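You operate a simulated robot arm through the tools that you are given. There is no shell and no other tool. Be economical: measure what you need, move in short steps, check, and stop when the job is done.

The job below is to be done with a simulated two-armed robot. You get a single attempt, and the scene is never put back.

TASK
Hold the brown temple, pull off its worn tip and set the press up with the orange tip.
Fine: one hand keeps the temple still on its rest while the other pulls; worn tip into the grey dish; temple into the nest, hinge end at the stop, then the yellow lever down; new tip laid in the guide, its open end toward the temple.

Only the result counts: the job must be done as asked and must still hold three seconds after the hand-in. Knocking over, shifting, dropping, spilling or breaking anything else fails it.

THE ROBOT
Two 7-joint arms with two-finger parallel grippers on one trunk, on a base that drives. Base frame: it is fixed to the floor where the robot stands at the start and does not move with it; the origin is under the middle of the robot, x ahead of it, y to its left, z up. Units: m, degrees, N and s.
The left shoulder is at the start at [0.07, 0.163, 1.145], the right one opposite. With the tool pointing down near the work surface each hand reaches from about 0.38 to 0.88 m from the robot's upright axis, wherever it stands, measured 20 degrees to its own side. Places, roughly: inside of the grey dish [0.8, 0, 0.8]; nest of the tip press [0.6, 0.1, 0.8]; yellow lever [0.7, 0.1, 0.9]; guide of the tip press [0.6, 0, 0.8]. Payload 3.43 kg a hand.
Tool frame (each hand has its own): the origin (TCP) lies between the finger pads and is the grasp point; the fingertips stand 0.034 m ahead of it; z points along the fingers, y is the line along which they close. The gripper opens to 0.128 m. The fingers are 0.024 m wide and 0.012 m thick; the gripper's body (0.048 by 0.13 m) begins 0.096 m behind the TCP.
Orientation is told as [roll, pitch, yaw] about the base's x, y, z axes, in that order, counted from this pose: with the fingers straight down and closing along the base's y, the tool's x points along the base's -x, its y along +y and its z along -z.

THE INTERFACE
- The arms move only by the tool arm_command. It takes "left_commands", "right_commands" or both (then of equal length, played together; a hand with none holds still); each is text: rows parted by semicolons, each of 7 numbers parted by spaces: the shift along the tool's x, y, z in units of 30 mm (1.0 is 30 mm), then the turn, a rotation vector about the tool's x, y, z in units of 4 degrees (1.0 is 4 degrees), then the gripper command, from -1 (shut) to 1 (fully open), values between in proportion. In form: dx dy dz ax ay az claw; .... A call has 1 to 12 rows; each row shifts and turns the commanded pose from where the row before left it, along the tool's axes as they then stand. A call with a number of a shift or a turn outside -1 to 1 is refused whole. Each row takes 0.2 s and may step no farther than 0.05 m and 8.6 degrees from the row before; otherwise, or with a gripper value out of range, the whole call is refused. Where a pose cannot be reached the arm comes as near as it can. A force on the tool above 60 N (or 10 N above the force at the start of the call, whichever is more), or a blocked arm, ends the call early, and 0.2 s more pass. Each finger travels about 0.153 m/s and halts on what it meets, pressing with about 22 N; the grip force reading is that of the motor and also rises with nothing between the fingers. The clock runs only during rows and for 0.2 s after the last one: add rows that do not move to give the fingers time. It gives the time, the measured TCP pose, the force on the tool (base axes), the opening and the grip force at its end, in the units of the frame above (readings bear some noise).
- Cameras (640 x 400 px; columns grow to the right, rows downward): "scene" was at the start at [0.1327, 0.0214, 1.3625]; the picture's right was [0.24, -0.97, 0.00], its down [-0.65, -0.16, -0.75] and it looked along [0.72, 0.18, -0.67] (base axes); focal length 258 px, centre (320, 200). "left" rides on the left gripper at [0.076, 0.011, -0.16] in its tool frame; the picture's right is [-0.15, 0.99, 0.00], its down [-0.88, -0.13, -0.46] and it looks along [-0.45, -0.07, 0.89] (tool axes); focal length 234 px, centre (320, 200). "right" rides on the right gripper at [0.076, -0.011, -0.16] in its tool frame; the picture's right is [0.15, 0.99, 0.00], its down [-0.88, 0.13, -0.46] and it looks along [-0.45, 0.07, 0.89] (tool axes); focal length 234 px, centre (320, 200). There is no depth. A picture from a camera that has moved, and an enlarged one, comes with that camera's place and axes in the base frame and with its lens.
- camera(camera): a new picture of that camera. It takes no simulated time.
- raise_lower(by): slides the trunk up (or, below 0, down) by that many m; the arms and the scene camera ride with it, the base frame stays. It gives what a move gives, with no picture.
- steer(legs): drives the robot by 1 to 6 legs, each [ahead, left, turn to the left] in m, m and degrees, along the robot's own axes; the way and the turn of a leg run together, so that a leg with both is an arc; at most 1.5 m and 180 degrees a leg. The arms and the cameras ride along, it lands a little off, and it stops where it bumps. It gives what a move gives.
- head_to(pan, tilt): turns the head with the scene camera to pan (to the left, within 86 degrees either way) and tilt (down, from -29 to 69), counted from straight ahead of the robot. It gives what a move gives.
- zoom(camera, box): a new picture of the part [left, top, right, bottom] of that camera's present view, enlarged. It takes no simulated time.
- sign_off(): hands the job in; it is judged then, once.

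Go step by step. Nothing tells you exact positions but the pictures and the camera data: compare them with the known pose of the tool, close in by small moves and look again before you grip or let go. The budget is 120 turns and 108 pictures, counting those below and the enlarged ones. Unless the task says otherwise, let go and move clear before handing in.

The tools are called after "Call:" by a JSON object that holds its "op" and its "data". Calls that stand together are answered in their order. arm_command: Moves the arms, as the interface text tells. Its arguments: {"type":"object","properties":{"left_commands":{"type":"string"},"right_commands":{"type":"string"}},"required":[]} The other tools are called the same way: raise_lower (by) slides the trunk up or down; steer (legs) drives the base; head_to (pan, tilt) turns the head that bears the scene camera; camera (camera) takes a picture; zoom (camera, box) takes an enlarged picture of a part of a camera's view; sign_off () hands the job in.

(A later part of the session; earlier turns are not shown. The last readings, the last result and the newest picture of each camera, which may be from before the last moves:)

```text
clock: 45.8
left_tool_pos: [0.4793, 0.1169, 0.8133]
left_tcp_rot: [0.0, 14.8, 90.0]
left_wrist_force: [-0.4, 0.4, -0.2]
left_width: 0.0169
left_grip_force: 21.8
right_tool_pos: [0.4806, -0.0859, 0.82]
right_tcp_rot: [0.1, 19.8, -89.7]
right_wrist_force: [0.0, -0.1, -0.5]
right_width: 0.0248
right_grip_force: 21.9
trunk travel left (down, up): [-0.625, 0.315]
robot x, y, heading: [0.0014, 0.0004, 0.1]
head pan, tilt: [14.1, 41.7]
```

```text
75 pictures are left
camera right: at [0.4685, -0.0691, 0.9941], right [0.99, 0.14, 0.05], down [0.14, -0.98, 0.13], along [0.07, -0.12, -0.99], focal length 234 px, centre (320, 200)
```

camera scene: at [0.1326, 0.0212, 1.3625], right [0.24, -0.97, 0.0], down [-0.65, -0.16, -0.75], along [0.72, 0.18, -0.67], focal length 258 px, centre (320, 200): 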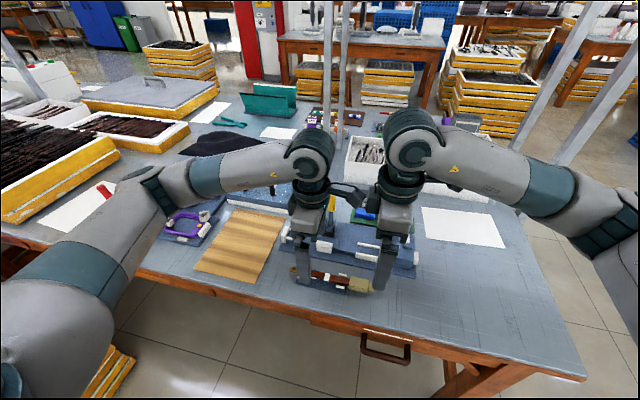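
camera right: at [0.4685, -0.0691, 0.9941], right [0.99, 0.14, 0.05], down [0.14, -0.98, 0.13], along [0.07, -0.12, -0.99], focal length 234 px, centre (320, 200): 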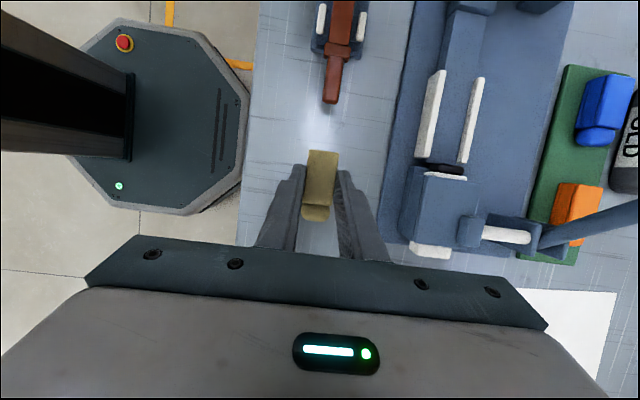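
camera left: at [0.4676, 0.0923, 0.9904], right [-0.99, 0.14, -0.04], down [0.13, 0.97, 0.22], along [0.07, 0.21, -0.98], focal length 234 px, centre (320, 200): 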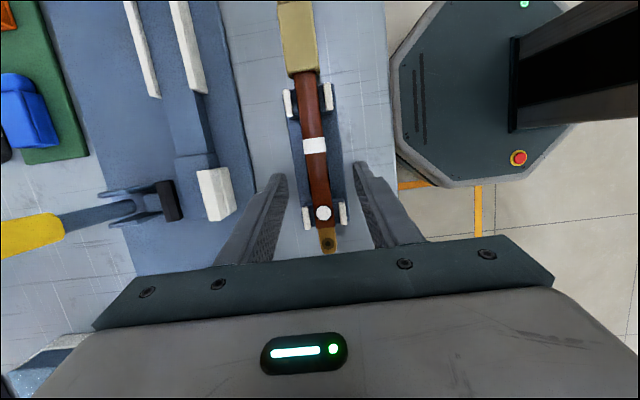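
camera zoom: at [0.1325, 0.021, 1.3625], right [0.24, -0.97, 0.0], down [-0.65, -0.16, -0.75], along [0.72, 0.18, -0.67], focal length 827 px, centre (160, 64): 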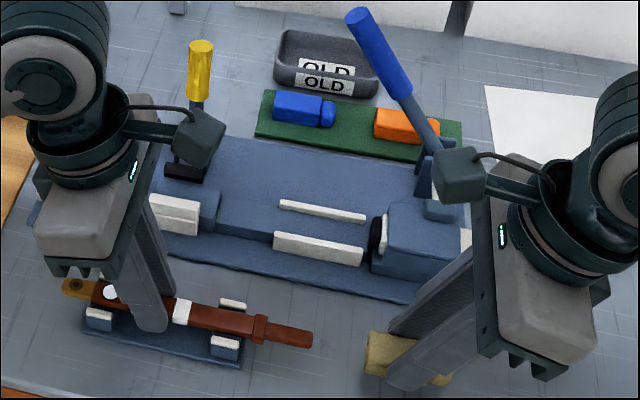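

The worn tip is off, and the core end is at y≈-0.01. I'll lift the tip high (blue lever top is at about z=0.95) and carry it over the grey dish near (0.81, 0.01).

Call:
{"op": "arm_command", "data": {"right_commands": "0.312 0 -0.862 0 0 0 -1;0.312 0 -0.862 0 0 0 -1;0.312 0 -0.862 0 0 0 -1;0.312 0 -0.862 0 0 0 -1;0.312 0 -0.862 0 0 0 -1;0.312 0 -0.862 0 0 0 -1;0.312 0 -0.862 0 0 0 -1;0.312 0 -0.862 0 0 0 -1"}}

Call:
{"op": "arm_command", "data": {"right_commands": "0.273 1 0.099 0 0 0 -1;0.273 1 0.099 0 0 0 -1;0.273 1 0.099 0 0 0 -1;0.273 1 0.099 0 0 0 -1;0.273 1 0.099 0 0 0 -1;0.273 1 0.099 0 0 0 -1;0.273 1 0.099 0 0 0 -1;0.273 1 0.099 0 0 0 -1;0.273 1 0.099 0 0 0 -1;0.273 1 0.099 0 0 0 -1;0.273 1 0.099 0 0 0 -1;0 0 0 0 0 0 -1"}}

Call:
{"op": "camera", "data": {"camera": "right"}}

Call:
{"op": "camera", "data": {"camera": "scene"}}

```text
clock: 47.5
left_tool_pos: [0.4794, 0.1166, 0.8137]
left_tcp_rot: [-0.2, 14.8, 90.2]
left_wrist_force: [0.7, 0.7, 0.0]
left_width: 0.0171
left_grip_force: 21.9
right_tool_pos: [0.4795, -0.0855, 1.0378]
right_tcp_rot: [0.0, 19.7, -89.7]
right_wrist_force: [-0.3, -0.1, -1.2]
right_width: 0.025
right_grip_force: 22.0
trunk travel left (down, up): [-0.625, 0.315]
robot x, y, heading: [0.0016, 0.0016, 0.1]
head pan, tilt: [14.1, 41.7]
```

```text
clock: 50.1
left_tool_pos: [0.4804, 0.1138, 0.8136]
left_tcp_rot: [-0.1, 14.5, 90.0]
left_wrist_force: [-0.3, 0.4, 1.8]
left_width: 0.0169
left_grip_force: 21.6
right_tool_pos: [0.8103, 0.01, 1.0396]
right_tcp_rot: [0.0, 19.9, -89.7]
right_wrist_force: [-0.1, -0.8, -0.5]
right_width: 0.0253
right_grip_force: 22.0
trunk travel left (down, up): [-0.625, 0.315]
robot x, y, heading: [-0.0014, -0.0015, 0.2]
head pan, tilt: [14.1, 41.7]
```

```text
74 pictures are left
camera right: at [0.7979, 0.0269, 1.2155], right [0.99, 0.14, 0.05], down [0.14, -0.98, 0.13], along [0.07, -0.12, -0.99], focal length 234 px, centre (320, 200)
```

right: 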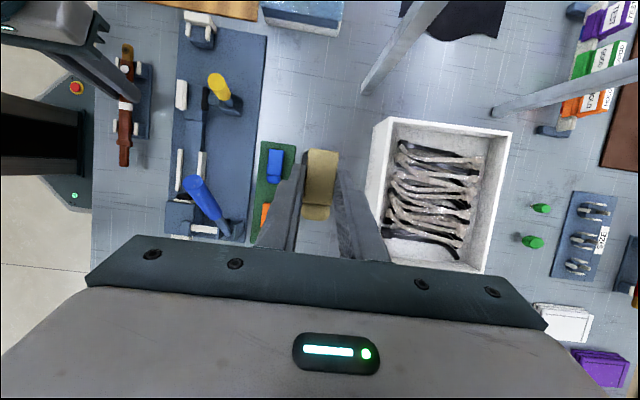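

```text
73 pictures are left
camera scene: at [0.1338, 0.0173, 1.3625], right [0.24, -0.97, 0.0], down [-0.65, -0.16, -0.75], along [0.72, 0.18, -0.67], focal length 258 px, centre (320, 200)
```

scene: 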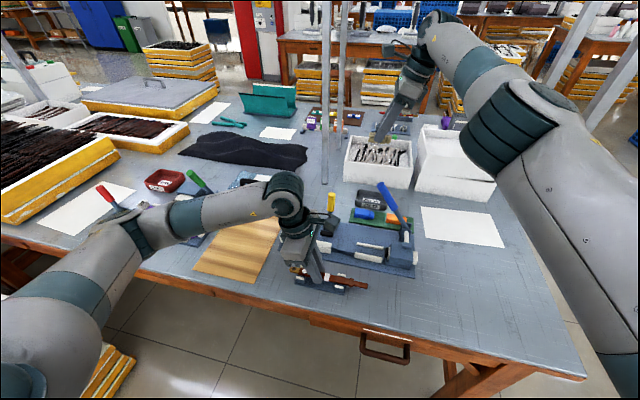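

The hand is over the dish; I'll check the dish position by zooming.

Call:
{"op": "zoom", "data": {"camera": "scene", "box": [340, 100, 440, 220]}}

Call:
{"op": "zoom", "data": {"camera": "right", "box": [240, 120, 400, 260]}}

```text
3.33 times, centred on (390, 160) of scene
camera zoom: at [0.1338, 0.0173, 1.3625], right [0.24, -0.97, 0.0], down [-0.65, -0.16, -0.75], along [0.72, 0.18, -0.67], focal length 862 px, centre (87, 333)
```

zoom: 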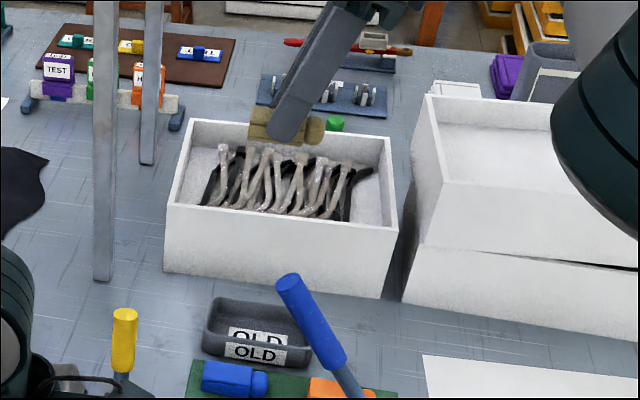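

```text
2.86 times, centred on (320, 190) of right
camera zoom: at [0.7979, 0.0269, 1.2155], right [0.99, 0.14, 0.05], down [0.14, -0.98, 0.13], along [0.07, -0.12, -0.99], focal length 669 px, centre (320, 229)
```

zoom: 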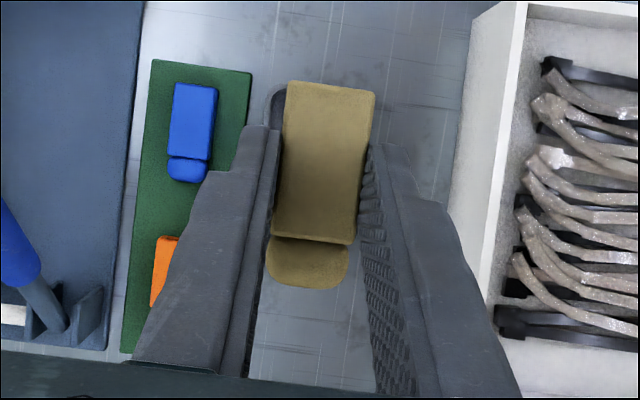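

Dish centre is about (0.811, 0.006), rim z≈0.80. Descend to just above the rim and check.

Call:
{"op": "arm_command", "data": {"right_commands": "-0.355 0 0.87 0 0 0 -1;-0.355 0 0.87 0 0 0 -1;-0.355 0 0.87 0 0 0 -1;-0.355 0 0.87 0 0 0 -1;-0.355 0 0.87 0 0 0 -1;-0.355 0 0.87 0 0 0 -1;-0.355 0 0.87 0 0 0 -1;0 0 0 0 0 0 -1"}}

Call:
{"op": "zoom", "data": {"camera": "scene", "box": [340, 140, 420, 240]}}

Call:
{"op": "zoom", "data": {"camera": "right", "box": [240, 120, 400, 260]}}

```text
clock: 52.0
left_tool_pos: [0.4808, 0.1165, 0.814]
left_tcp_rot: [-0.1, 14.7, 90.1]
left_wrist_force: [-0.6, -0.7, 0.4]
left_width: 0.017
left_grip_force: 22.1
right_tool_pos: [0.8116, 0.005, 0.8412]
right_tcp_rot: [0.1, 19.7, -89.6]
right_wrist_force: [0.1, -0.2, -1.1]
right_width: 0.0249
right_grip_force: 22.4
trunk travel left (down, up): [-0.625, 0.315]
robot x, y, heading: [0.0005, 0.0032, -0.0]
head pan, tilt: [14.1, 41.7]
```

```text
4.00 times, centred on (380, 190) of scene
camera zoom: at [0.1326, 0.0213, 1.3625], right [0.24, -0.97, 0.0], down [-0.65, -0.16, -0.75], along [0.72, 0.18, -0.67], focal length 1034 px, centre (80, 240)
```

zoom: 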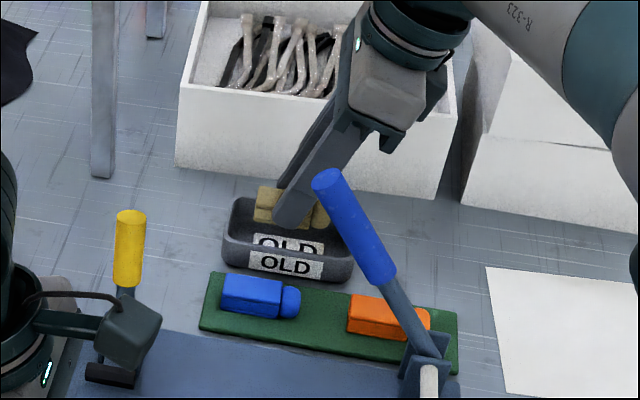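

```text
2.86 times, centred on (320, 190) of right
camera zoom: at [0.7998, 0.0228, 1.0177], right [0.99, 0.14, 0.05], down [0.14, -0.98, 0.13], along [0.07, -0.12, -0.99], focal length 669 px, centre (320, 229)
```

zoom: 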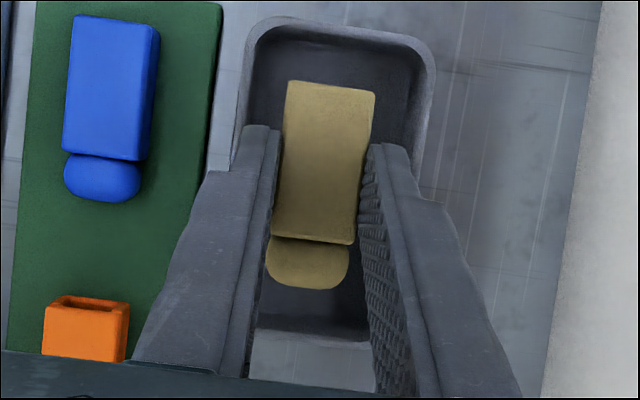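

The tip is centred over the dish; shift +3 mm x, drop 3 mm, open, then rise.

Call:
{"op": "arm_command", "data": {"right_commands": "-0.03 0.1 0.09 0 0 0 -1;0 0 0 0 0 0 -1;0 0 0 0 0 0 -0.3;0 0 0 0 0 0 -0.3;0 0 0 0 0 0 -0.3;0.17 0 -0.47 0 0 0 -0.3;0.34 0 -0.94 0 0 0 -0.3;0.34 0 -0.94 0 0 0 -0.3;0.34 0 -0.94 0 0 0 -0.3"}}

Call:
{"op": "camera", "data": {"camera": "right"}}

Call:
{"op": "zoom", "data": {"camera": "scene", "box": [320, 140, 420, 240]}}

```text
clock: 54.0
left_tool_pos: [0.4794, 0.1157, 0.8148]
left_tcp_rot: [-0.2, 14.8, 90.1]
left_wrist_force: [0.4, -0.1, -1.4]
left_width: 0.0169
left_grip_force: 22.3
right_tool_pos: [0.8097, 0.0053, 0.9433]
right_tcp_rot: [-0.1, 19.8, -89.6]
right_wrist_force: [-0.3, -0.6, -0.5]
right_width: 0.0449
right_grip_force: 0.0
trunk travel left (down, up): [-0.625, 0.315]
robot x, y, heading: [0.0011, -0.0019, -0.1]
head pan, tilt: [14.1, 41.7]
```

```text
68 pictures are left
camera right: at [0.7985, 0.0231, 1.1199], right [0.99, 0.14, 0.05], down [0.14, -0.98, 0.13], along [0.07, -0.12, -0.99], focal length 234 px, centre (320, 200)
```

right: 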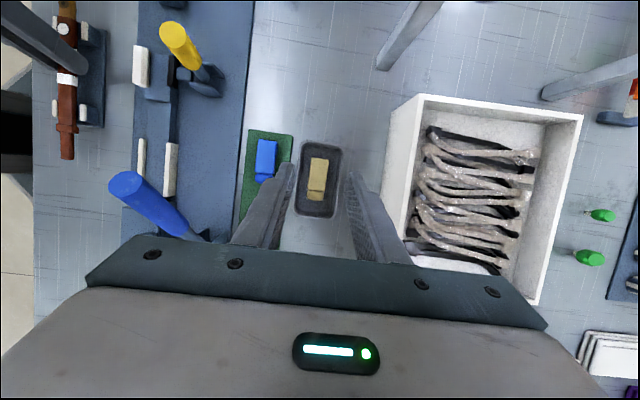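

```text
4.00 times, centred on (370, 190) of scene
camera zoom: at [0.132, 0.0215, 1.3625], right [0.24, -0.97, 0.0], down [-0.65, -0.16, -0.75], along [0.72, 0.18, -0.67], focal length 1034 px, centre (120, 240)
```

zoom: 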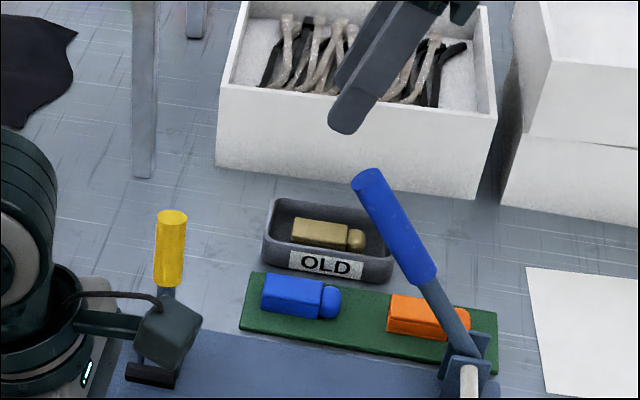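

The worn tip lies in the dish. Now I park the right hand up and aside while the left lifts the temple and carries it over the nest.

Call:
{"op": "arm_command", "data": {"left_commands": "0.169 0 -0.644 0 0 0 -1;0.169 0 -0.644 0 0 0 -1;0.169 0 -0.644 0 0 0 -1;0 0 0 0 0 0 -1;0 0 0 0 0 0 -1;0 0 0 0 0 0 -1;0 0 0 0 0 0 -1", "right_commands": "-0.643 -0.238 -0.738 0 0 0 -0.3;-0.643 -0.238 -0.738 0 0 0 -0.3;-0.643 -0.238 -0.738 0 0 0 -0.3;-0.643 -0.238 -0.738 0 0 0 -0.3;-0.643 -0.238 -0.738 0 0 0 -0.3;-0.643 -0.238 -0.738 0 0 0 -0.3;-0.643 -0.238 -0.738 0 0 0 -0.3"}}

Call:
{"op": "zoom", "data": {"camera": "scene", "box": [270, 180, 430, 305]}}

Call:
{"op": "zoom", "data": {"camera": "left", "box": [100, 0, 400, 270]}}

```text
clock: 55.5
left_tool_pos: [0.4786, 0.1161, 0.873]
left_tcp_rot: [-0.2, 14.7, 90.1]
left_wrist_force: [-0.3, 0.2, -0.2]
left_width: 0.0172
left_grip_force: 22.2
right_tool_pos: [0.7616, -0.1777, 1.0435]
right_tcp_rot: [0.1, 19.8, -89.5]
right_wrist_force: [0.4, -0.4, 0.5]
right_width: 0.0449
right_grip_force: 0.0
trunk travel left (down, up): [-0.625, 0.315]
robot x, y, heading: [-0.0014, -0.0004, 0.3]
head pan, tilt: [14.1, 41.7]
```

```text
3.20 times, centred on (350, 242) of scene
camera zoom: at [0.1319, 0.0203, 1.3626], right [0.24, -0.97, 0.0], down [-0.65, -0.16, -0.75], along [0.72, 0.18, -0.67], focal length 827 px, centre (224, 64)
```

zoom: 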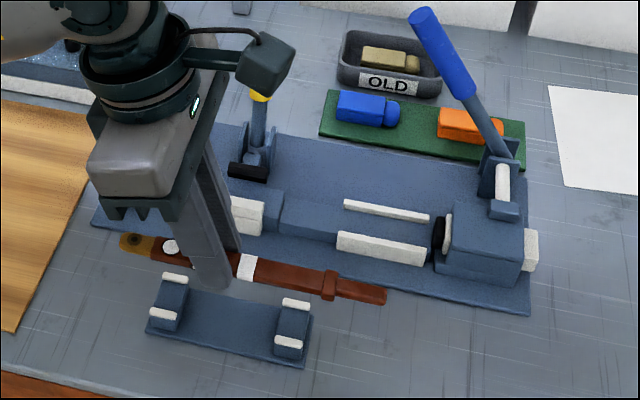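

```text
1.48 times, centred on (250, 135) of left
camera zoom: at [0.4673, 0.0826, 1.0474], right [-0.99, 0.14, -0.04], down [0.13, 0.97, 0.22], along [0.07, 0.21, -0.98], focal length 347 px, centre (424, 296)
```

zoom: 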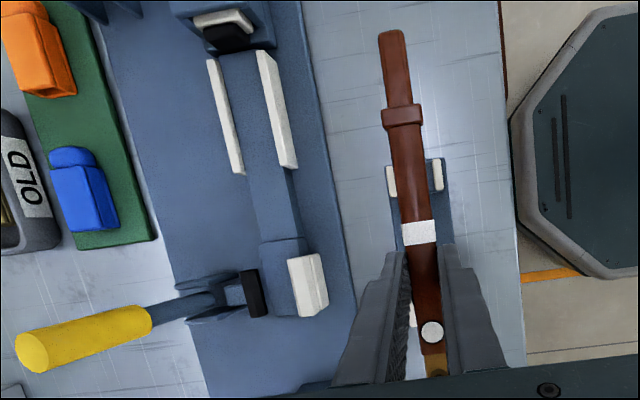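

The temple comes off its rest level. Next over the nest axis (x≈0.587), hinge just short of the stop, then look.

Call:
{"op": "arm_command", "data": {"left_commands": "-0.314 -0.904 -0.0825 0 0 0 -1;-0.314 -0.904 -0.0825 0 0 0 -1;-0.314 -0.904 -0.0825 0 0 0 -1;-0.314 -0.904 -0.0825 0 0 0 -1;0 0 0 0 0 0 -1"}}

Call:
{"op": "zoom", "data": {"camera": "scene", "box": [260, 170, 430, 290]}}

Call:
{"op": "zoom", "data": {"camera": "left", "box": [200, 0, 440, 270]}}

Call:
{"op": "camera", "data": {"camera": "right"}}

```text
clock: 56.8
left_tool_pos: [0.589, 0.1559, 0.8728]
left_tcp_rot: [0.0, 14.8, 90.0]
left_wrist_force: [-0.1, -0.3, -0.4]
left_width: 0.0171
left_grip_force: 21.4
right_tool_pos: [0.7622, -0.1776, 1.0439]
right_tcp_rot: [0.0, 19.7, -89.6]
right_wrist_force: [-0.2, -0.4, -0.2]
right_width: 0.0446
right_grip_force: 0.1
trunk travel left (down, up): [-0.625, 0.315]
robot x, y, heading: [-0.001, -0.0045, 0.1]
head pan, tilt: [14.1, 41.7]
```

```text
3.33 times, centred on (345, 230) of scene
camera zoom: at [0.1324, 0.0213, 1.3625], right [0.24, -0.97, 0.0], down [-0.65, -0.16, -0.75], along [0.72, 0.18, -0.67], focal length 862 px, centre (237, 100)
```

zoom: 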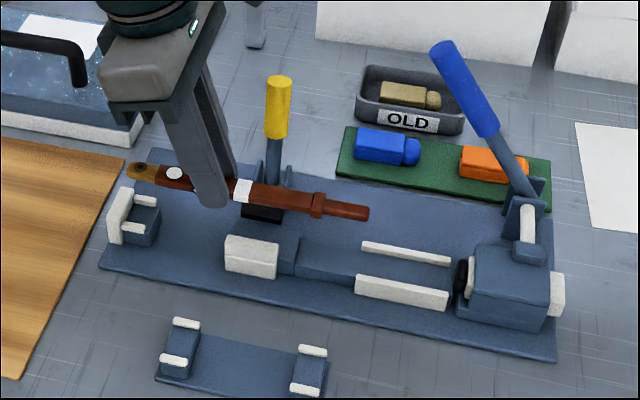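

```text
1.48 times, centred on (320, 135) of left
camera zoom: at [0.5771, 0.1231, 1.0464], right [-0.99, 0.14, -0.04], down [0.13, 0.97, 0.22], along [0.07, 0.21, -0.98], focal length 347 px, centre (320, 296)
```

zoom: 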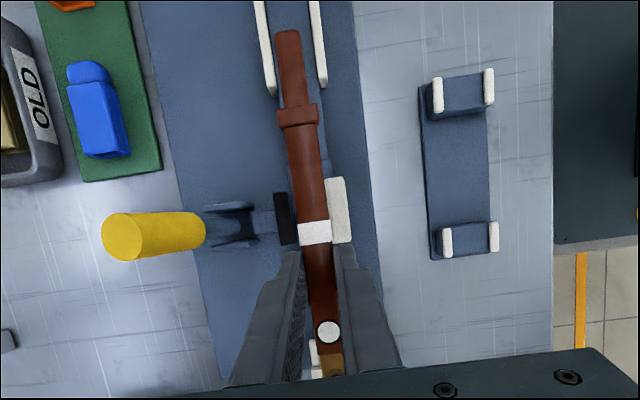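

```text
62 pictures are left
camera right: at [0.7515, -0.1591, 1.219], right [0.99, 0.14, 0.05], down [0.14, -0.98, 0.13], along [0.07, -0.12, -0.99], focal length 234 px, centre (320, 200)
```

right: 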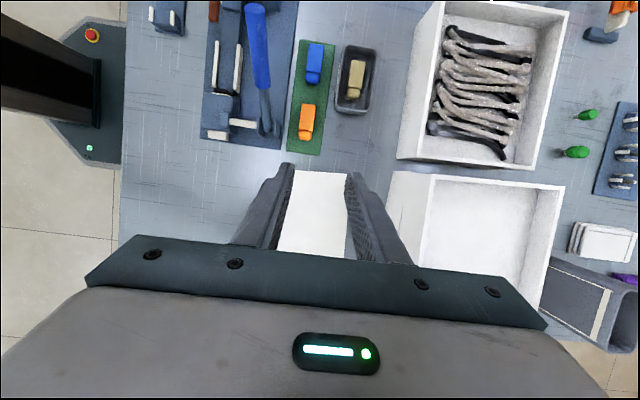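

Alignment looks right: temple runs between the white wall and black pad. Lower 45 mm, then check.

Call:
{"op": "arm_command", "data": {"left_commands": "-0.127 0 0.483 0 0 0 -1;-0.127 0 0.483 0 0 0 -1;-0.127 0 0.483 0 0 0 -1;0 0 0 0 0 0 -1"}}

Call:
{"op": "zoom", "data": {"camera": "scene", "box": [275, 190, 365, 260]}}

Call:
{"op": "zoom", "data": {"camera": "left", "box": [240, 30, 400, 270]}}

```text
clock: 57.8
left_tool_pos: [0.589, 0.1552, 0.8323]
left_tcp_rot: [-0.6, 14.9, 90.0]
left_wrist_force: [1.1, 2.4, 31.4]
left_width: 0.0167
left_grip_force: 21.9
right_tool_pos: [0.7627, -0.1769, 1.0444]
right_tcp_rot: [0.2, 19.8, -89.7]
right_wrist_force: [-0.5, -0.8, 1.0]
right_width: 0.045
right_grip_force: 0.1
trunk travel left (down, up): [-0.625, 0.315]
robot x, y, heading: [-0.0011, 0.0025, 0.0]
head pan, tilt: [14.1, 41.7]
```

```text
5.71 times, centred on (320, 225) of scene
camera zoom: at [0.1299, 0.0211, 1.3634], right [0.24, -0.97, 0.0], down [-0.64, -0.16, -0.75], along [0.73, 0.18, -0.66], focal length 1477 px, centre (320, 57)
```

zoom: 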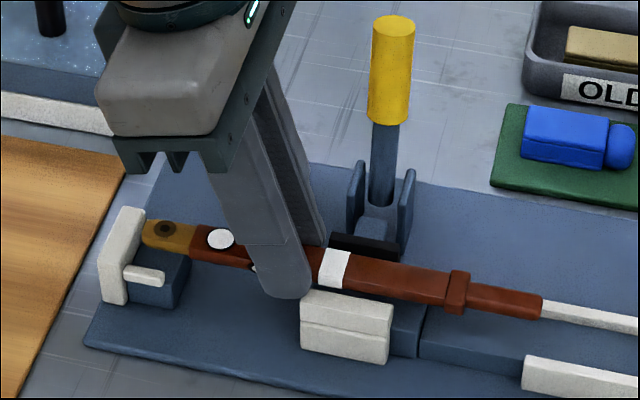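

```text
1.67 times, centred on (320, 150) of left
camera zoom: at [0.576, 0.1222, 1.0063], right [-0.99, 0.14, -0.05], down [0.13, 0.97, 0.22], along [0.08, 0.21, -0.98], focal length 390 px, centre (320, 283)
```

zoom: 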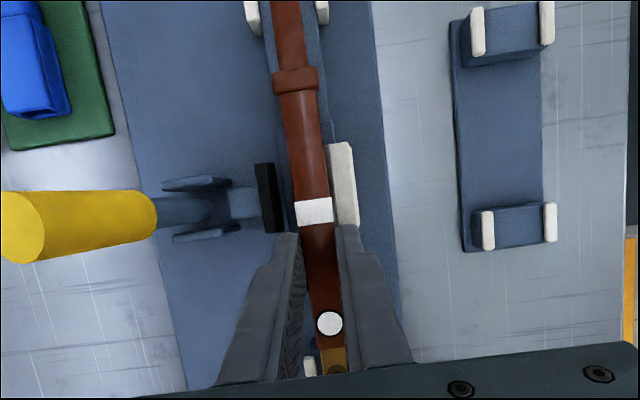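

Force of 31 N: the finger edge has most likely met the top of the nest's wall (its end is at y≈0.138). I'll raise 15 mm and move +y slowly toward the stop, reading the force.

Call:
{"op": "arm_command", "data": {"left_commands": "0.127 0 -0.483 0 0 0 -1;-0.1 0 -0.026 0 0 0 -1;0 0 0 0 0 0 -1"}}

Call:
{"op": "zoom", "data": {"camera": "scene", "box": [275, 190, 365, 260]}}

```text
clock: 58.5
left_tool_pos: [0.5891, 0.1598, 0.8435]
left_tcp_rot: [0.0, 14.6, 90.1]
left_wrist_force: [0.3, 0.3, 0.0]
left_width: 0.0171
left_grip_force: 22.2
right_tool_pos: [0.7646, -0.1756, 1.0433]
right_tcp_rot: [0.1, 19.8, -89.7]
right_wrist_force: [2.0, -0.1, 0.4]
right_width: 0.0448
right_grip_force: 0.0
trunk travel left (down, up): [-0.625, 0.315]
robot x, y, heading: [0.0042, -0.0005, 0.1]
head pan, tilt: [14.1, 41.7]
```

```text
5.71 times, centred on (320, 225) of scene
camera zoom: at [0.1334, 0.0212, 1.3624], right [0.24, -0.97, 0.0], down [-0.65, -0.16, -0.75], along [0.72, 0.18, -0.67], focal length 1477 px, centre (320, 57)
```

zoom: 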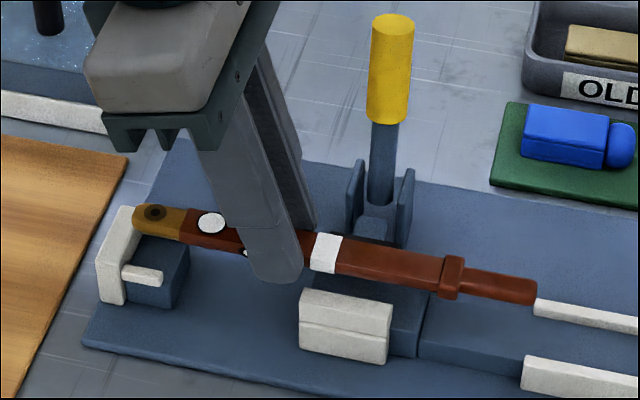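

The finger needs more room past the wall. I'll set the temple back on its rest and regrip it upright and nearer to the hinge post.

Call:
{"op": "arm_command", "data": {"left_commands": "0.254 0 -0.967 0 0 0 -1;0.347 0.911 0.091 0 0 0 -1;0.347 0.911 0.091 0 0 0 -1;0.347 0.911 0.091 0 0 0 -1;0.347 0.911 0.091 0 0 0 -1;0 0 0 0 0 0 -1;-0.134 0 0.51 0 0 0 -1;-0.134 0 0.51 0 0 0 -1;0 0 0 0 0 0 -1"}}

Call:
{"op": "zoom", "data": {"camera": "scene", "box": [280, 225, 380, 300]}}

Call:
{"op": "zoom", "data": {"camera": "left", "box": [240, 30, 400, 270]}}

```text
clock: 60.5
left_tool_pos: [0.481, 0.1151, 0.8429]
left_tcp_rot: [-0.1, 14.7, 90.1]
left_wrist_force: [0.8, -0.6, -1.0]
left_width: 0.0168
left_grip_force: 22.1
right_tool_pos: [0.7644, -0.1768, 1.0415]
right_tcp_rot: [0.1, 19.7, -89.6]
right_wrist_force: [0.2, -0.5, 0.0]
right_width: 0.045
right_grip_force: 0.0
trunk travel left (down, up): [-0.625, 0.315]
robot x, y, heading: [-0.0022, 0.0039, 0.4]
head pan, tilt: [14.1, 41.7]
```

```text
5.33 times, centred on (330, 262) of scene
camera zoom: at [0.1327, 0.0213, 1.3625], right [0.24, -0.97, 0.0], down [-0.65, -0.16, -0.75], along [0.72, 0.18, -0.67], focal length 1379 px, centre (267, -133)
```

zoom: 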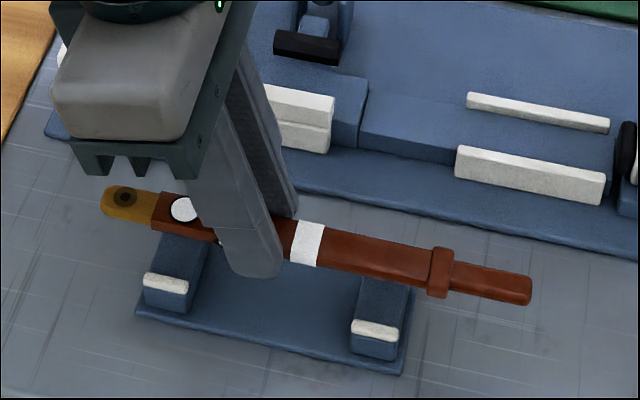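

```text
1.67 times, centred on (320, 150) of left
camera zoom: at [0.4692, 0.0823, 1.0165], right [-0.99, 0.14, -0.04], down [0.13, 0.97, 0.22], along [0.07, 0.21, -0.98], focal length 390 px, centre (320, 283)
```

zoom: 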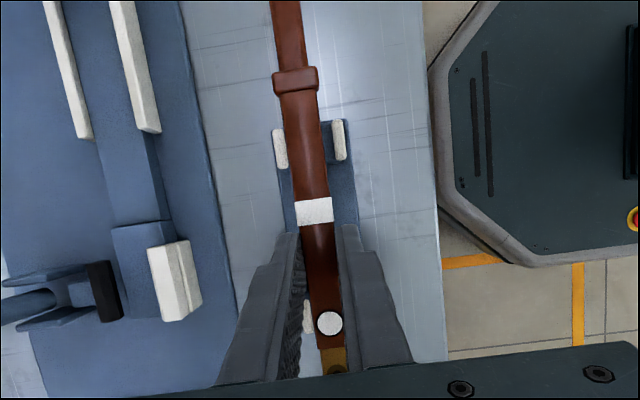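

Aligned over the rest; lower the last 29 mm.

Call:
{"op": "arm_command", "data": {"left_commands": "-0.15 0 0.467 0 0 0 -1;-0.123 0 0.44 0 0 0 -1;0 0 0 0 0 0 -1"}}

Call:
{"op": "zoom", "data": {"camera": "scene", "box": [280, 225, 380, 300]}}

```text
clock: 61.4
left_tool_pos: [0.4793, 0.1154, 0.8135]
left_tcp_rot: [-0.1, 14.7, 90.1]
left_wrist_force: [-0.7, 0.3, 0.2]
left_width: 0.017
left_grip_force: 21.8
right_tool_pos: [0.7636, -0.1769, 1.0431]
right_tcp_rot: [0.1, 19.9, -89.6]
right_wrist_force: [0.5, 0.1, -0.1]
right_width: 0.0451
right_grip_force: 0.0
trunk travel left (down, up): [-0.625, 0.315]
robot x, y, heading: [0.0033, 0.0012, -0.2]
head pan, tilt: [14.1, 41.7]
```

```text
5.33 times, centred on (330, 262) of scene
camera zoom: at [0.1327, 0.0213, 1.3625], right [0.24, -0.97, 0.0], down [-0.65, -0.16, -0.75], along [0.72, 0.18, -0.67], focal length 1379 px, centre (267, -133)
```

zoom: 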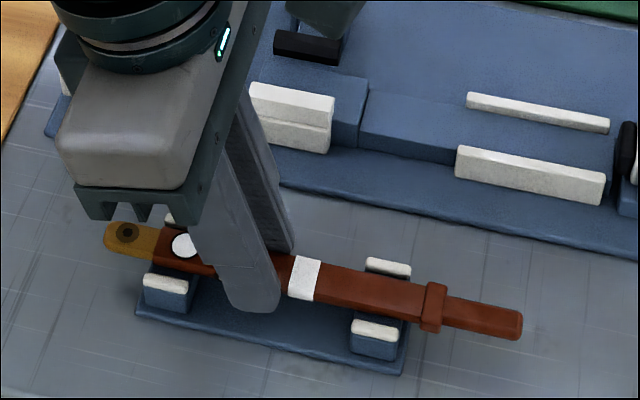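

Seated as before. Release, rise, straighten the hand and look before regripping at y≈0.123.

Call:
{"op": "arm_command", "data": {"left_commands": "0 0 0 0 0 0 -0.3;0 0 0 0 0 0 -0.3;0.127 0 -0.48 0 0 0 -0.3;0.254 0 -0.967 0 0 0 -0.3;0 0 0 0 -1 0 -0.3;0 0 0 0 -1 0 -0.3;0 0 0 0 -1 0 -0.3;-0.28 0 0 0 -0.69 0 -0.3;0 0 0 0 0 0 -0.3"}}

Call:
{"op": "zoom", "data": {"camera": "scene", "box": [280, 225, 380, 300]}}

Call:
{"op": "zoom", "data": {"camera": "left", "box": [240, 30, 400, 270]}}

```text
clock: 63.4
left_tool_pos: [0.4786, 0.1246, 0.8572]
left_tcp_rot: [-0.1, -0.1, 90.1]
left_wrist_force: [0.3, 0.0, -1.0]
left_width: 0.0448
left_grip_force: 0.1
right_tool_pos: [0.7638, -0.1771, 1.0428]
right_tcp_rot: [0.0, 19.8, -89.6]
right_wrist_force: [0.3, 0.4, -0.2]
right_width: 0.0448
right_grip_force: 0.0
trunk travel left (down, up): [-0.625, 0.315]
robot x, y, heading: [-0.0019, -0.0007, 0.1]
head pan, tilt: [14.1, 41.7]
```

```text
5.33 times, centred on (330, 262) of scene
camera zoom: at [0.1327, 0.0212, 1.3625], right [0.24, -0.97, 0.0], down [-0.65, -0.16, -0.75], along [0.72, 0.18, -0.67], focal length 1379 px, centre (267, -133)
```

zoom: 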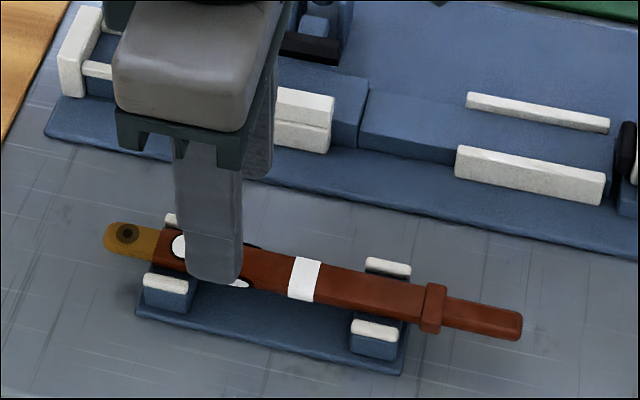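

```text
1.67 times, centred on (320, 150) of left
camera zoom: at [0.4677, 0.0475, 1.0177], right [-0.99, 0.14, 0.0], down [0.13, 0.88, 0.46], along [0.07, 0.45, -0.89], focal length 390 px, centre (320, 283)
```

zoom: 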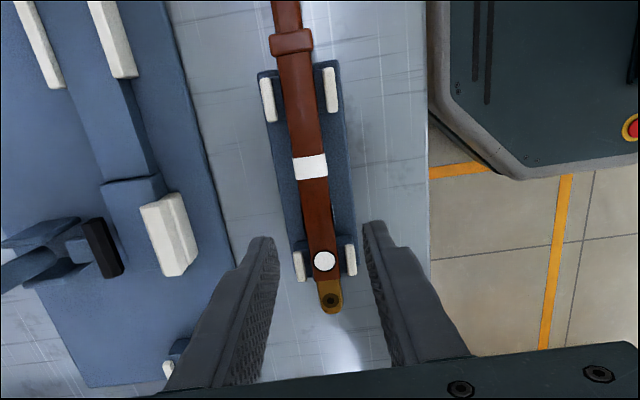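

Temple is still seated. Shift 2.5 mm to -y, descend 43 mm and close.

Call:
{"op": "arm_command", "data": {"left_commands": "0.085 0 0.45 0 0 0 -0.3;0 0 0.5 0 0 0 -0.3;0 0 0.48 0 0 0 -0.3;0 0 0 0 0 0 -0.3"}}

Call:
{"op": "arm_command", "data": {"left_commands": "0 0 0 0 0 0 -0.6;0 0 0 0 0 0 -1;0 0 0 0 0 0 -1;0 0 0 0 0 0 -1"}}

Call:
{"op": "zoom", "data": {"camera": "scene", "box": [280, 225, 380, 300]}}

```text
clock: 64.3
left_tool_pos: [0.4779, 0.1218, 0.8146]
left_tcp_rot: [0.0, 0.0, 90.1]
left_wrist_force: [0.0, -0.9, 0.3]
left_width: 0.0448
left_grip_force: 0.1
right_tool_pos: [0.7649, -0.1775, 1.0432]
right_tcp_rot: [0.1, 19.8, -89.6]
right_wrist_force: [0.4, 0.2, 0.4]
right_width: 0.0452
right_grip_force: 0.0
trunk travel left (down, up): [-0.625, 0.315]
robot x, y, heading: [-0.0008, 0.0021, 0.2]
head pan, tilt: [14.1, 41.7]
```

```text
clock: 65.3
left_tool_pos: [0.4785, 0.1218, 0.8153]
left_tcp_rot: [-0.1, 0.0, 90.1]
left_wrist_force: [0.1, 0.4, 0.7]
left_width: 0.0167
left_grip_force: 22.0
right_tool_pos: [0.7633, -0.1771, 1.0429]
right_tcp_rot: [0.1, 19.7, -89.6]
right_wrist_force: [-0.3, -0.1, -0.7]
right_width: 0.0449
right_grip_force: 0.0
trunk travel left (down, up): [-0.625, 0.315]
robot x, y, heading: [-0.0002, 0.0012, 0.1]
head pan, tilt: [14.1, 41.7]
```

```text
5.33 times, centred on (330, 262) of scene
camera zoom: at [0.1327, 0.0213, 1.3625], right [0.24, -0.97, 0.0], down [-0.65, -0.16, -0.75], along [0.72, 0.18, -0.67], focal length 1379 px, centre (267, -133)
```

zoom: 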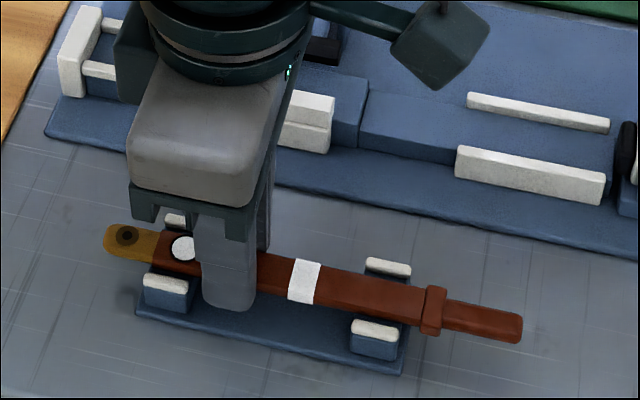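

Regripped 15 mm nearer the hinge. Lift, carry over the nest and lower partway.

Call:
{"op": "arm_command", "data": {"left_commands": "0 0 -0.667 0 0 0 -1;0 0 -0.667 0 0 0 -1;0 0 -0.667 0 0 0 -1;-0.317 -0.917 0 0 0 0 -1;-0.317 -0.917 0 0 0 0 -1;-0.317 -0.917 0 0 0 0 -1;-0.317 -0.917 0 0 0 0 -1;0 0 0 0 0 0 -1;0 0 0.5 0 0 0 -1;0 0 0.5 0 0 0 -1;0 0 0 0 0 0 -1"}}

Call:
{"op": "zoom", "data": {"camera": "scene", "box": [275, 190, 365, 260]}}

Call:
{"op": "zoom", "data": {"camera": "left", "box": [240, 30, 400, 270]}}

```text
clock: 67.8
left_tool_pos: [0.5879, 0.1584, 0.8454]
left_tcp_rot: [-0.1, 0.0, 90.1]
left_wrist_force: [-0.6, -0.5, -1.3]
left_width: 0.017
left_grip_force: 22.3
right_tool_pos: [0.7641, -0.1774, 1.0425]
right_tcp_rot: [0.1, 19.8, -89.6]
right_wrist_force: [-0.2, -0.9, 0.5]
right_width: 0.0446
right_grip_force: 0.1
trunk travel left (down, up): [-0.625, 0.315]
robot x, y, heading: [0.0035, 0.0005, 0.0]
head pan, tilt: [14.1, 41.7]
```

```text
5.71 times, centred on (320, 225) of scene
camera zoom: at [0.1326, 0.0212, 1.3625], right [0.24, -0.97, 0.0], down [-0.65, -0.16, -0.75], along [0.72, 0.18, -0.67], focal length 1477 px, centre (320, 57)
```

zoom: 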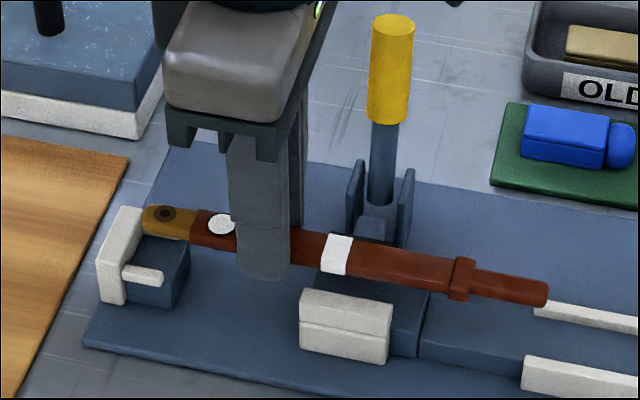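

```text
1.67 times, centred on (320, 150) of left
camera zoom: at [0.5767, 0.0826, 1.005], right [-0.99, 0.15, 0.0], down [0.13, 0.88, 0.46], along [0.07, 0.45, -0.89], focal length 390 px, centre (320, 283)
```

zoom: 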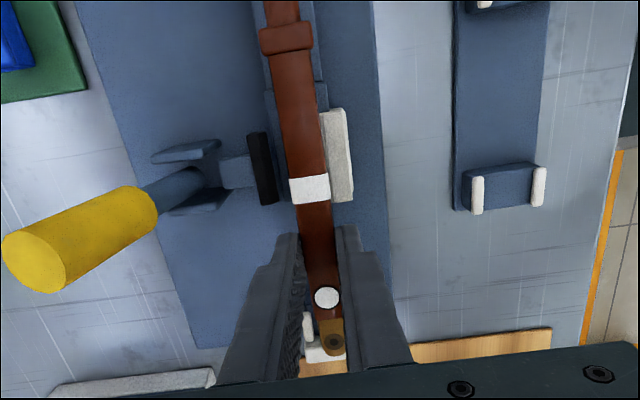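

Finger is clear of the wall. Lower in small steps and watch the force.

Call:
{"op": "arm_command", "data": {"left_commands": "0 0 0.15 0 0 0 -1;0 0 0.15 0 0 0 -1;0 0 0.15 0 0 0 -1;0 0 0 0 0 0 -1"}}

Call:
{"op": "zoom", "data": {"camera": "scene", "box": [275, 190, 365, 260]}}

```text
clock: 68.8
left_tool_pos: [0.5893, 0.1601, 0.8323]
left_tcp_rot: [-0.1, 0.1, 90.1]
left_wrist_force: [0.7, 0.3, 0.2]
left_width: 0.0173
left_grip_force: 22.4
right_tool_pos: [0.7635, -0.1758, 1.0436]
right_tcp_rot: [0.1, 19.7, -89.6]
right_wrist_force: [0.2, 0.9, -0.4]
right_width: 0.0449
right_grip_force: 0.0
trunk travel left (down, up): [-0.625, 0.315]
robot x, y, heading: [-0.0015, -0.0023, 0.3]
head pan, tilt: [14.1, 41.7]
```

```text
5.71 times, centred on (320, 225) of scene
camera zoom: at [0.1328, 0.0213, 1.3625], right [0.24, -0.97, 0.0], down [-0.65, -0.16, -0.75], along [0.72, 0.18, -0.67], focal length 1477 px, centre (320, 57)
```

zoom: 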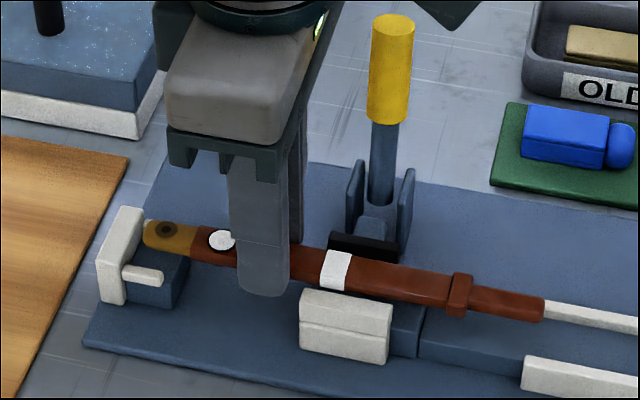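

No contact yet; continue down 9 mm in 3 mm steps.

Call:
{"op": "arm_command", "data": {"left_commands": "0 0 0.1 0 0 0 -1;0 0 0.1 0 0 0 -1;0 0 0.1 0 0 0 -1;0 0 0 0 0 0 -1"}}

Call:
{"op": "zoom", "data": {"camera": "scene", "box": [275, 190, 365, 260]}}

Call:
{"op": "zoom", "data": {"camera": "left", "box": [240, 30, 400, 270]}}

```text
clock: 69.8
left_tool_pos: [0.5906, 0.1612, 0.8223]
left_tcp_rot: [-0.1, 0.1, 90.1]
left_wrist_force: [8.4, 0.1, 1.5]
left_width: 0.0168
left_grip_force: 22.1
right_tool_pos: [0.7642, -0.1768, 1.0415]
right_tcp_rot: [0.0, 19.8, -89.7]
right_wrist_force: [0.4, -0.5, 1.1]
right_width: 0.0446
right_grip_force: 0.1
trunk travel left (down, up): [-0.625, 0.315]
robot x, y, heading: [0.0012, 0.0021, -0.0]
head pan, tilt: [14.1, 41.7]
```

```text
5.71 times, centred on (320, 225) of scene
camera zoom: at [0.1338, 0.0212, 1.3624], right [0.24, -0.97, 0.0], down [-0.65, -0.16, -0.75], along [0.72, 0.18, -0.67], focal length 1477 px, centre (320, 57)
```

zoom: 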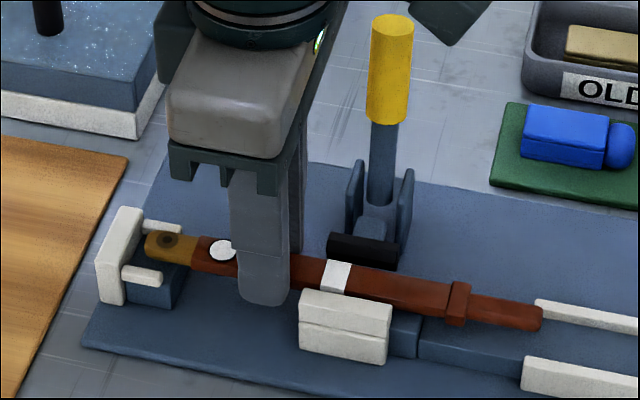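

```text
1.67 times, centred on (320, 150) of left
camera zoom: at [0.5789, 0.0833, 0.9834], right [-0.99, 0.14, 0.0], down [0.13, 0.88, 0.46], along [0.07, 0.45, -0.89], focal length 390 px, centre (320, 283)
```

zoom: 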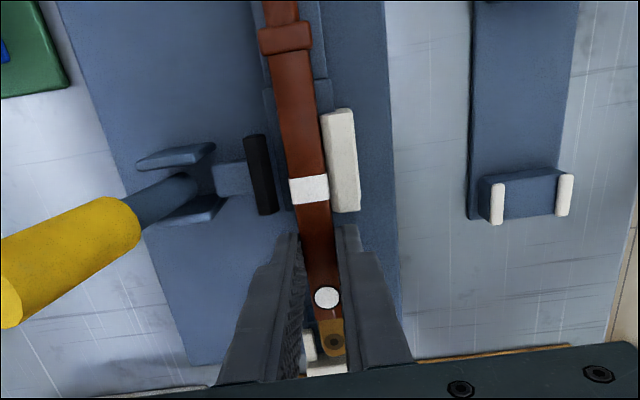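

A side force of 8 N in x: the wall's chamfer pushes the temple. Shift +x by 2.5 mm and lower further.

Call:
{"op": "arm_command", "data": {"left_commands": "0 -0.085 0 0 0 0 -1;0 0 0.1 0 0 0 -1;0 0 0.1 0 0 0 -1;0 0 0 0 0 0 -1"}}

Call:
{"op": "zoom", "data": {"camera": "scene", "box": [275, 190, 365, 260]}}

```text
clock: 70.8
left_tool_pos: [0.5917, 0.159, 0.8191]
left_tcp_rot: [-0.2, 0.0, 90.1]
left_wrist_force: [-0.5, 0.7, 11.0]
left_width: 0.0173
left_grip_force: 21.6
right_tool_pos: [0.7625, -0.1776, 1.044]
right_tcp_rot: [0.0, 19.8, -89.6]
right_wrist_force: [1.5, 0.5, 0.1]
right_width: 0.0447
right_grip_force: 0.0
trunk travel left (down, up): [-0.625, 0.315]
robot x, y, heading: [-0.0009, -0.0018, 0.0]
head pan, tilt: [14.1, 41.7]
```

```text
5.71 times, centred on (320, 225) of scene
camera zoom: at [0.1315, 0.0212, 1.3628], right [0.24, -0.97, 0.0], down [-0.64, -0.16, -0.75], along [0.72, 0.18, -0.66], focal length 1477 px, centre (320, 57)
```

zoom: 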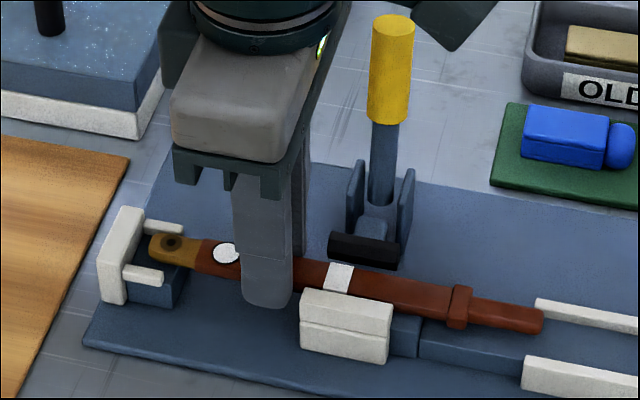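

Seated on the bed (11 N). Relax slightly and slide toward the stop.

Call:
{"op": "arm_command", "data": {"left_commands": "-0.067 0 -0.05 0 0 0 -1;-0.067 0 0 0 0 0 -1;0 0 0 0 0 0 -1"}}

Call:
{"op": "arm_command", "data": {"left_commands": "-0.067 0 0 0 0 0 -1;0 0 0 0 0 0 -1"}}

Call:
{"op": "zoom", "data": {"camera": "scene", "box": [275, 200, 335, 250]}}

```text
clock: 71.5
left_tool_pos: [0.5915, 0.1635, 0.8189]
left_tcp_rot: [-0.3, 0.0, 90.1]
left_wrist_force: [0.3, -2.1, 5.1]
left_width: 0.017
left_grip_force: 21.7
right_tool_pos: [0.7626, -0.1756, 1.0419]
right_tcp_rot: [0.0, 19.8, -89.5]
right_wrist_force: [0.4, 0.0, -0.2]
right_width: 0.0448
right_grip_force: 0.1
trunk travel left (down, up): [-0.625, 0.315]
robot x, y, heading: [-0.0004, -0.0018, 0.2]
head pan, tilt: [14.1, 41.7]
```

```text
clock: 72.2
left_tool_pos: [0.5925, 0.165, 0.8184]
left_tcp_rot: [0.0, 0.0, 90.2]
left_wrist_force: [-0.3, -2.8, 6.8]
left_width: 0.017
left_grip_force: 21.6
right_tool_pos: [0.7636, -0.178, 1.0429]
right_tcp_rot: [0.0, 19.9, -89.6]
right_wrist_force: [-1.0, -0.5, -0.4]
right_width: 0.045
right_grip_force: 0.0
trunk travel left (down, up): [-0.625, 0.315]
robot x, y, heading: [0.0011, 0.0022, -0.3]
head pan, tilt: [14.1, 41.7]
```

```text
8.00 times, centred on (305, 225) of scene
camera zoom: at [0.132, 0.0209, 1.3626], right [0.24, -0.97, 0.0], down [-0.65, -0.16, -0.75], along [0.72, 0.18, -0.67], focal length 2068 px, centre (440, 0)
```

zoom: 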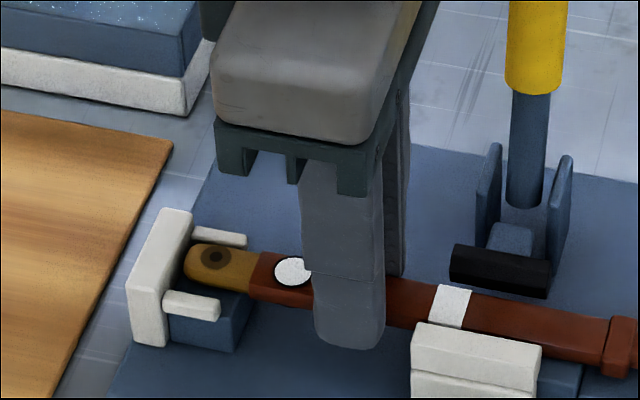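

Nearly at the stop; two more 1.5 mm nudges.

Call:
{"op": "arm_command", "data": {"left_commands": "-0.05 0 0 0 0 0 -1;0 0 0 0 0 0 -1"}}

Call:
{"op": "arm_command", "data": {"left_commands": "-0.05 0 0 0 0 0 -1;0 0 0 0 0 0 -1"}}

Call:
{"op": "zoom", "data": {"camera": "scene", "box": [275, 200, 335, 250]}}

```text
clock: 72.8
left_tool_pos: [0.5921, 0.167, 0.8203]
left_tcp_rot: [0.0, 0.0, 90.1]
left_wrist_force: [-0.9, -1.4, 4.5]
left_width: 0.0171
left_grip_force: 22.0
right_tool_pos: [0.7634, -0.1775, 1.0435]
right_tcp_rot: [0.1, 19.9, -89.7]
right_wrist_force: [-0.8, 0.4, -0.2]
right_width: 0.0449
right_grip_force: 0.0
trunk travel left (down, up): [-0.625, 0.315]
robot x, y, heading: [0.002, 0.0029, 0.2]
head pan, tilt: [14.1, 41.7]
```

```text
clock: 73.3
left_tool_pos: [0.5911, 0.1687, 0.8199]
left_tcp_rot: [-0.1, 0.1, 90.1]
left_wrist_force: [-0.3, -1.5, 1.8]
left_width: 0.017
left_grip_force: 22.1
right_tool_pos: [0.7634, -0.1765, 1.0435]
right_tcp_rot: [0.1, 19.7, -89.6]
right_wrist_force: [0.8, 0.4, -0.4]
right_width: 0.0447
right_grip_force: 0.0
trunk travel left (down, up): [-0.625, 0.315]
robot x, y, heading: [0.0047, -0.0023, -0.3]
head pan, tilt: [14.1, 41.7]
```

```text
8.00 times, centred on (305, 225) of scene
camera zoom: at [0.1325, 0.021, 1.3625], right [0.24, -0.97, 0.0], down [-0.65, -0.16, -0.75], along [0.72, 0.18, -0.67], focal length 2068 px, centre (440, 0)
```

zoom: 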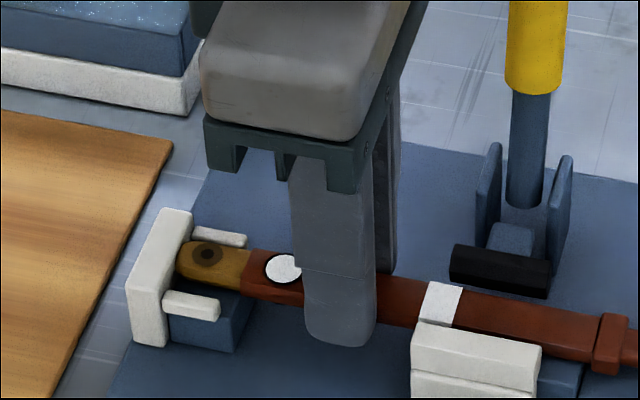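

Almost touching. Two more 1 mm nudges with force readout.

Call:
{"op": "arm_command", "data": {"left_commands": "-0.035 0 0 0 0 0 -1;0 0 0 0 0 0 -1"}}

Call:
{"op": "arm_command", "data": {"left_commands": "-0.035 0 0 0 0 0 -1;0 0 0 0 0 0 -1"}}

Call:
{"op": "arm_command", "data": {"left_commands": "-0.035 0 0 0 0 0 -1;0 0 0 0 0 0 -1"}}

Call:
{"op": "zoom", "data": {"camera": "scene", "box": [275, 200, 335, 250]}}

```text
clock: 74.0
left_tool_pos: [0.5924, 0.1685, 0.8193]
left_tcp_rot: [-0.1, 0.0, 90.0]
left_wrist_force: [-1.9, -5.7, 1.1]
left_width: 0.017
left_grip_force: 22.1
right_tool_pos: [0.7629, -0.1779, 1.0424]
right_tcp_rot: [0.0, 19.8, -89.7]
right_wrist_force: [-0.5, 0.0, 0.1]
right_width: 0.0447
right_grip_force: 0.0
trunk travel left (down, up): [-0.625, 0.315]
robot x, y, heading: [-0.0008, -0.0004, -0.0]
head pan, tilt: [14.1, 41.7]
```

```text
clock: 74.5
left_tool_pos: [0.5922, 0.1685, 0.8202]
left_tcp_rot: [-0.1, 0.0, 90.0]
left_wrist_force: [-2.2, -11.0, 0.0]
left_width: 0.0171
left_grip_force: 21.9
right_tool_pos: [0.7638, -0.1776, 1.0434]
right_tcp_rot: [0.2, 19.8, -89.7]
right_wrist_force: [0.5, -0.4, 0.9]
right_width: 0.0452
right_grip_force: 0.0
trunk travel left (down, up): [-0.625, 0.315]
robot x, y, heading: [-0.0041, -0.0009, 0.1]
head pan, tilt: [14.1, 41.7]
```

```text
clock: 75.2
left_tool_pos: [0.5926, 0.1694, 0.8193]
left_tcp_rot: [-0.2, 0.0, 89.9]
left_wrist_force: [-0.4, -18.1, -0.8]
left_width: 0.0172
left_grip_force: 22.5
right_tool_pos: [0.7624, -0.1785, 1.0432]
right_tcp_rot: [0.1, 19.8, -89.7]
right_wrist_force: [0.0, -0.9, 0.7]
right_width: 0.0449
right_grip_force: 0.1
trunk travel left (down, up): [-0.625, 0.315]
robot x, y, heading: [-0.0001, 0.0001, -0.1]
head pan, tilt: [14.1, 41.7]
```

```text
8.00 times, centred on (305, 225) of scene
camera zoom: at [0.1327, 0.0189, 1.3625], right [0.24, -0.97, 0.0], down [-0.65, -0.16, -0.75], along [0.72, 0.18, -0.67], focal length 2068 px, centre (440, 0)
```

zoom: 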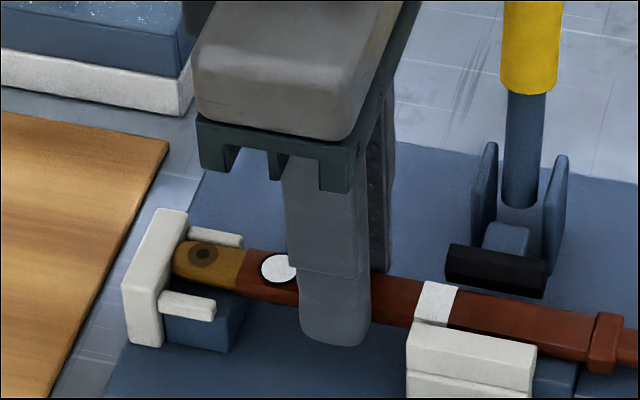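

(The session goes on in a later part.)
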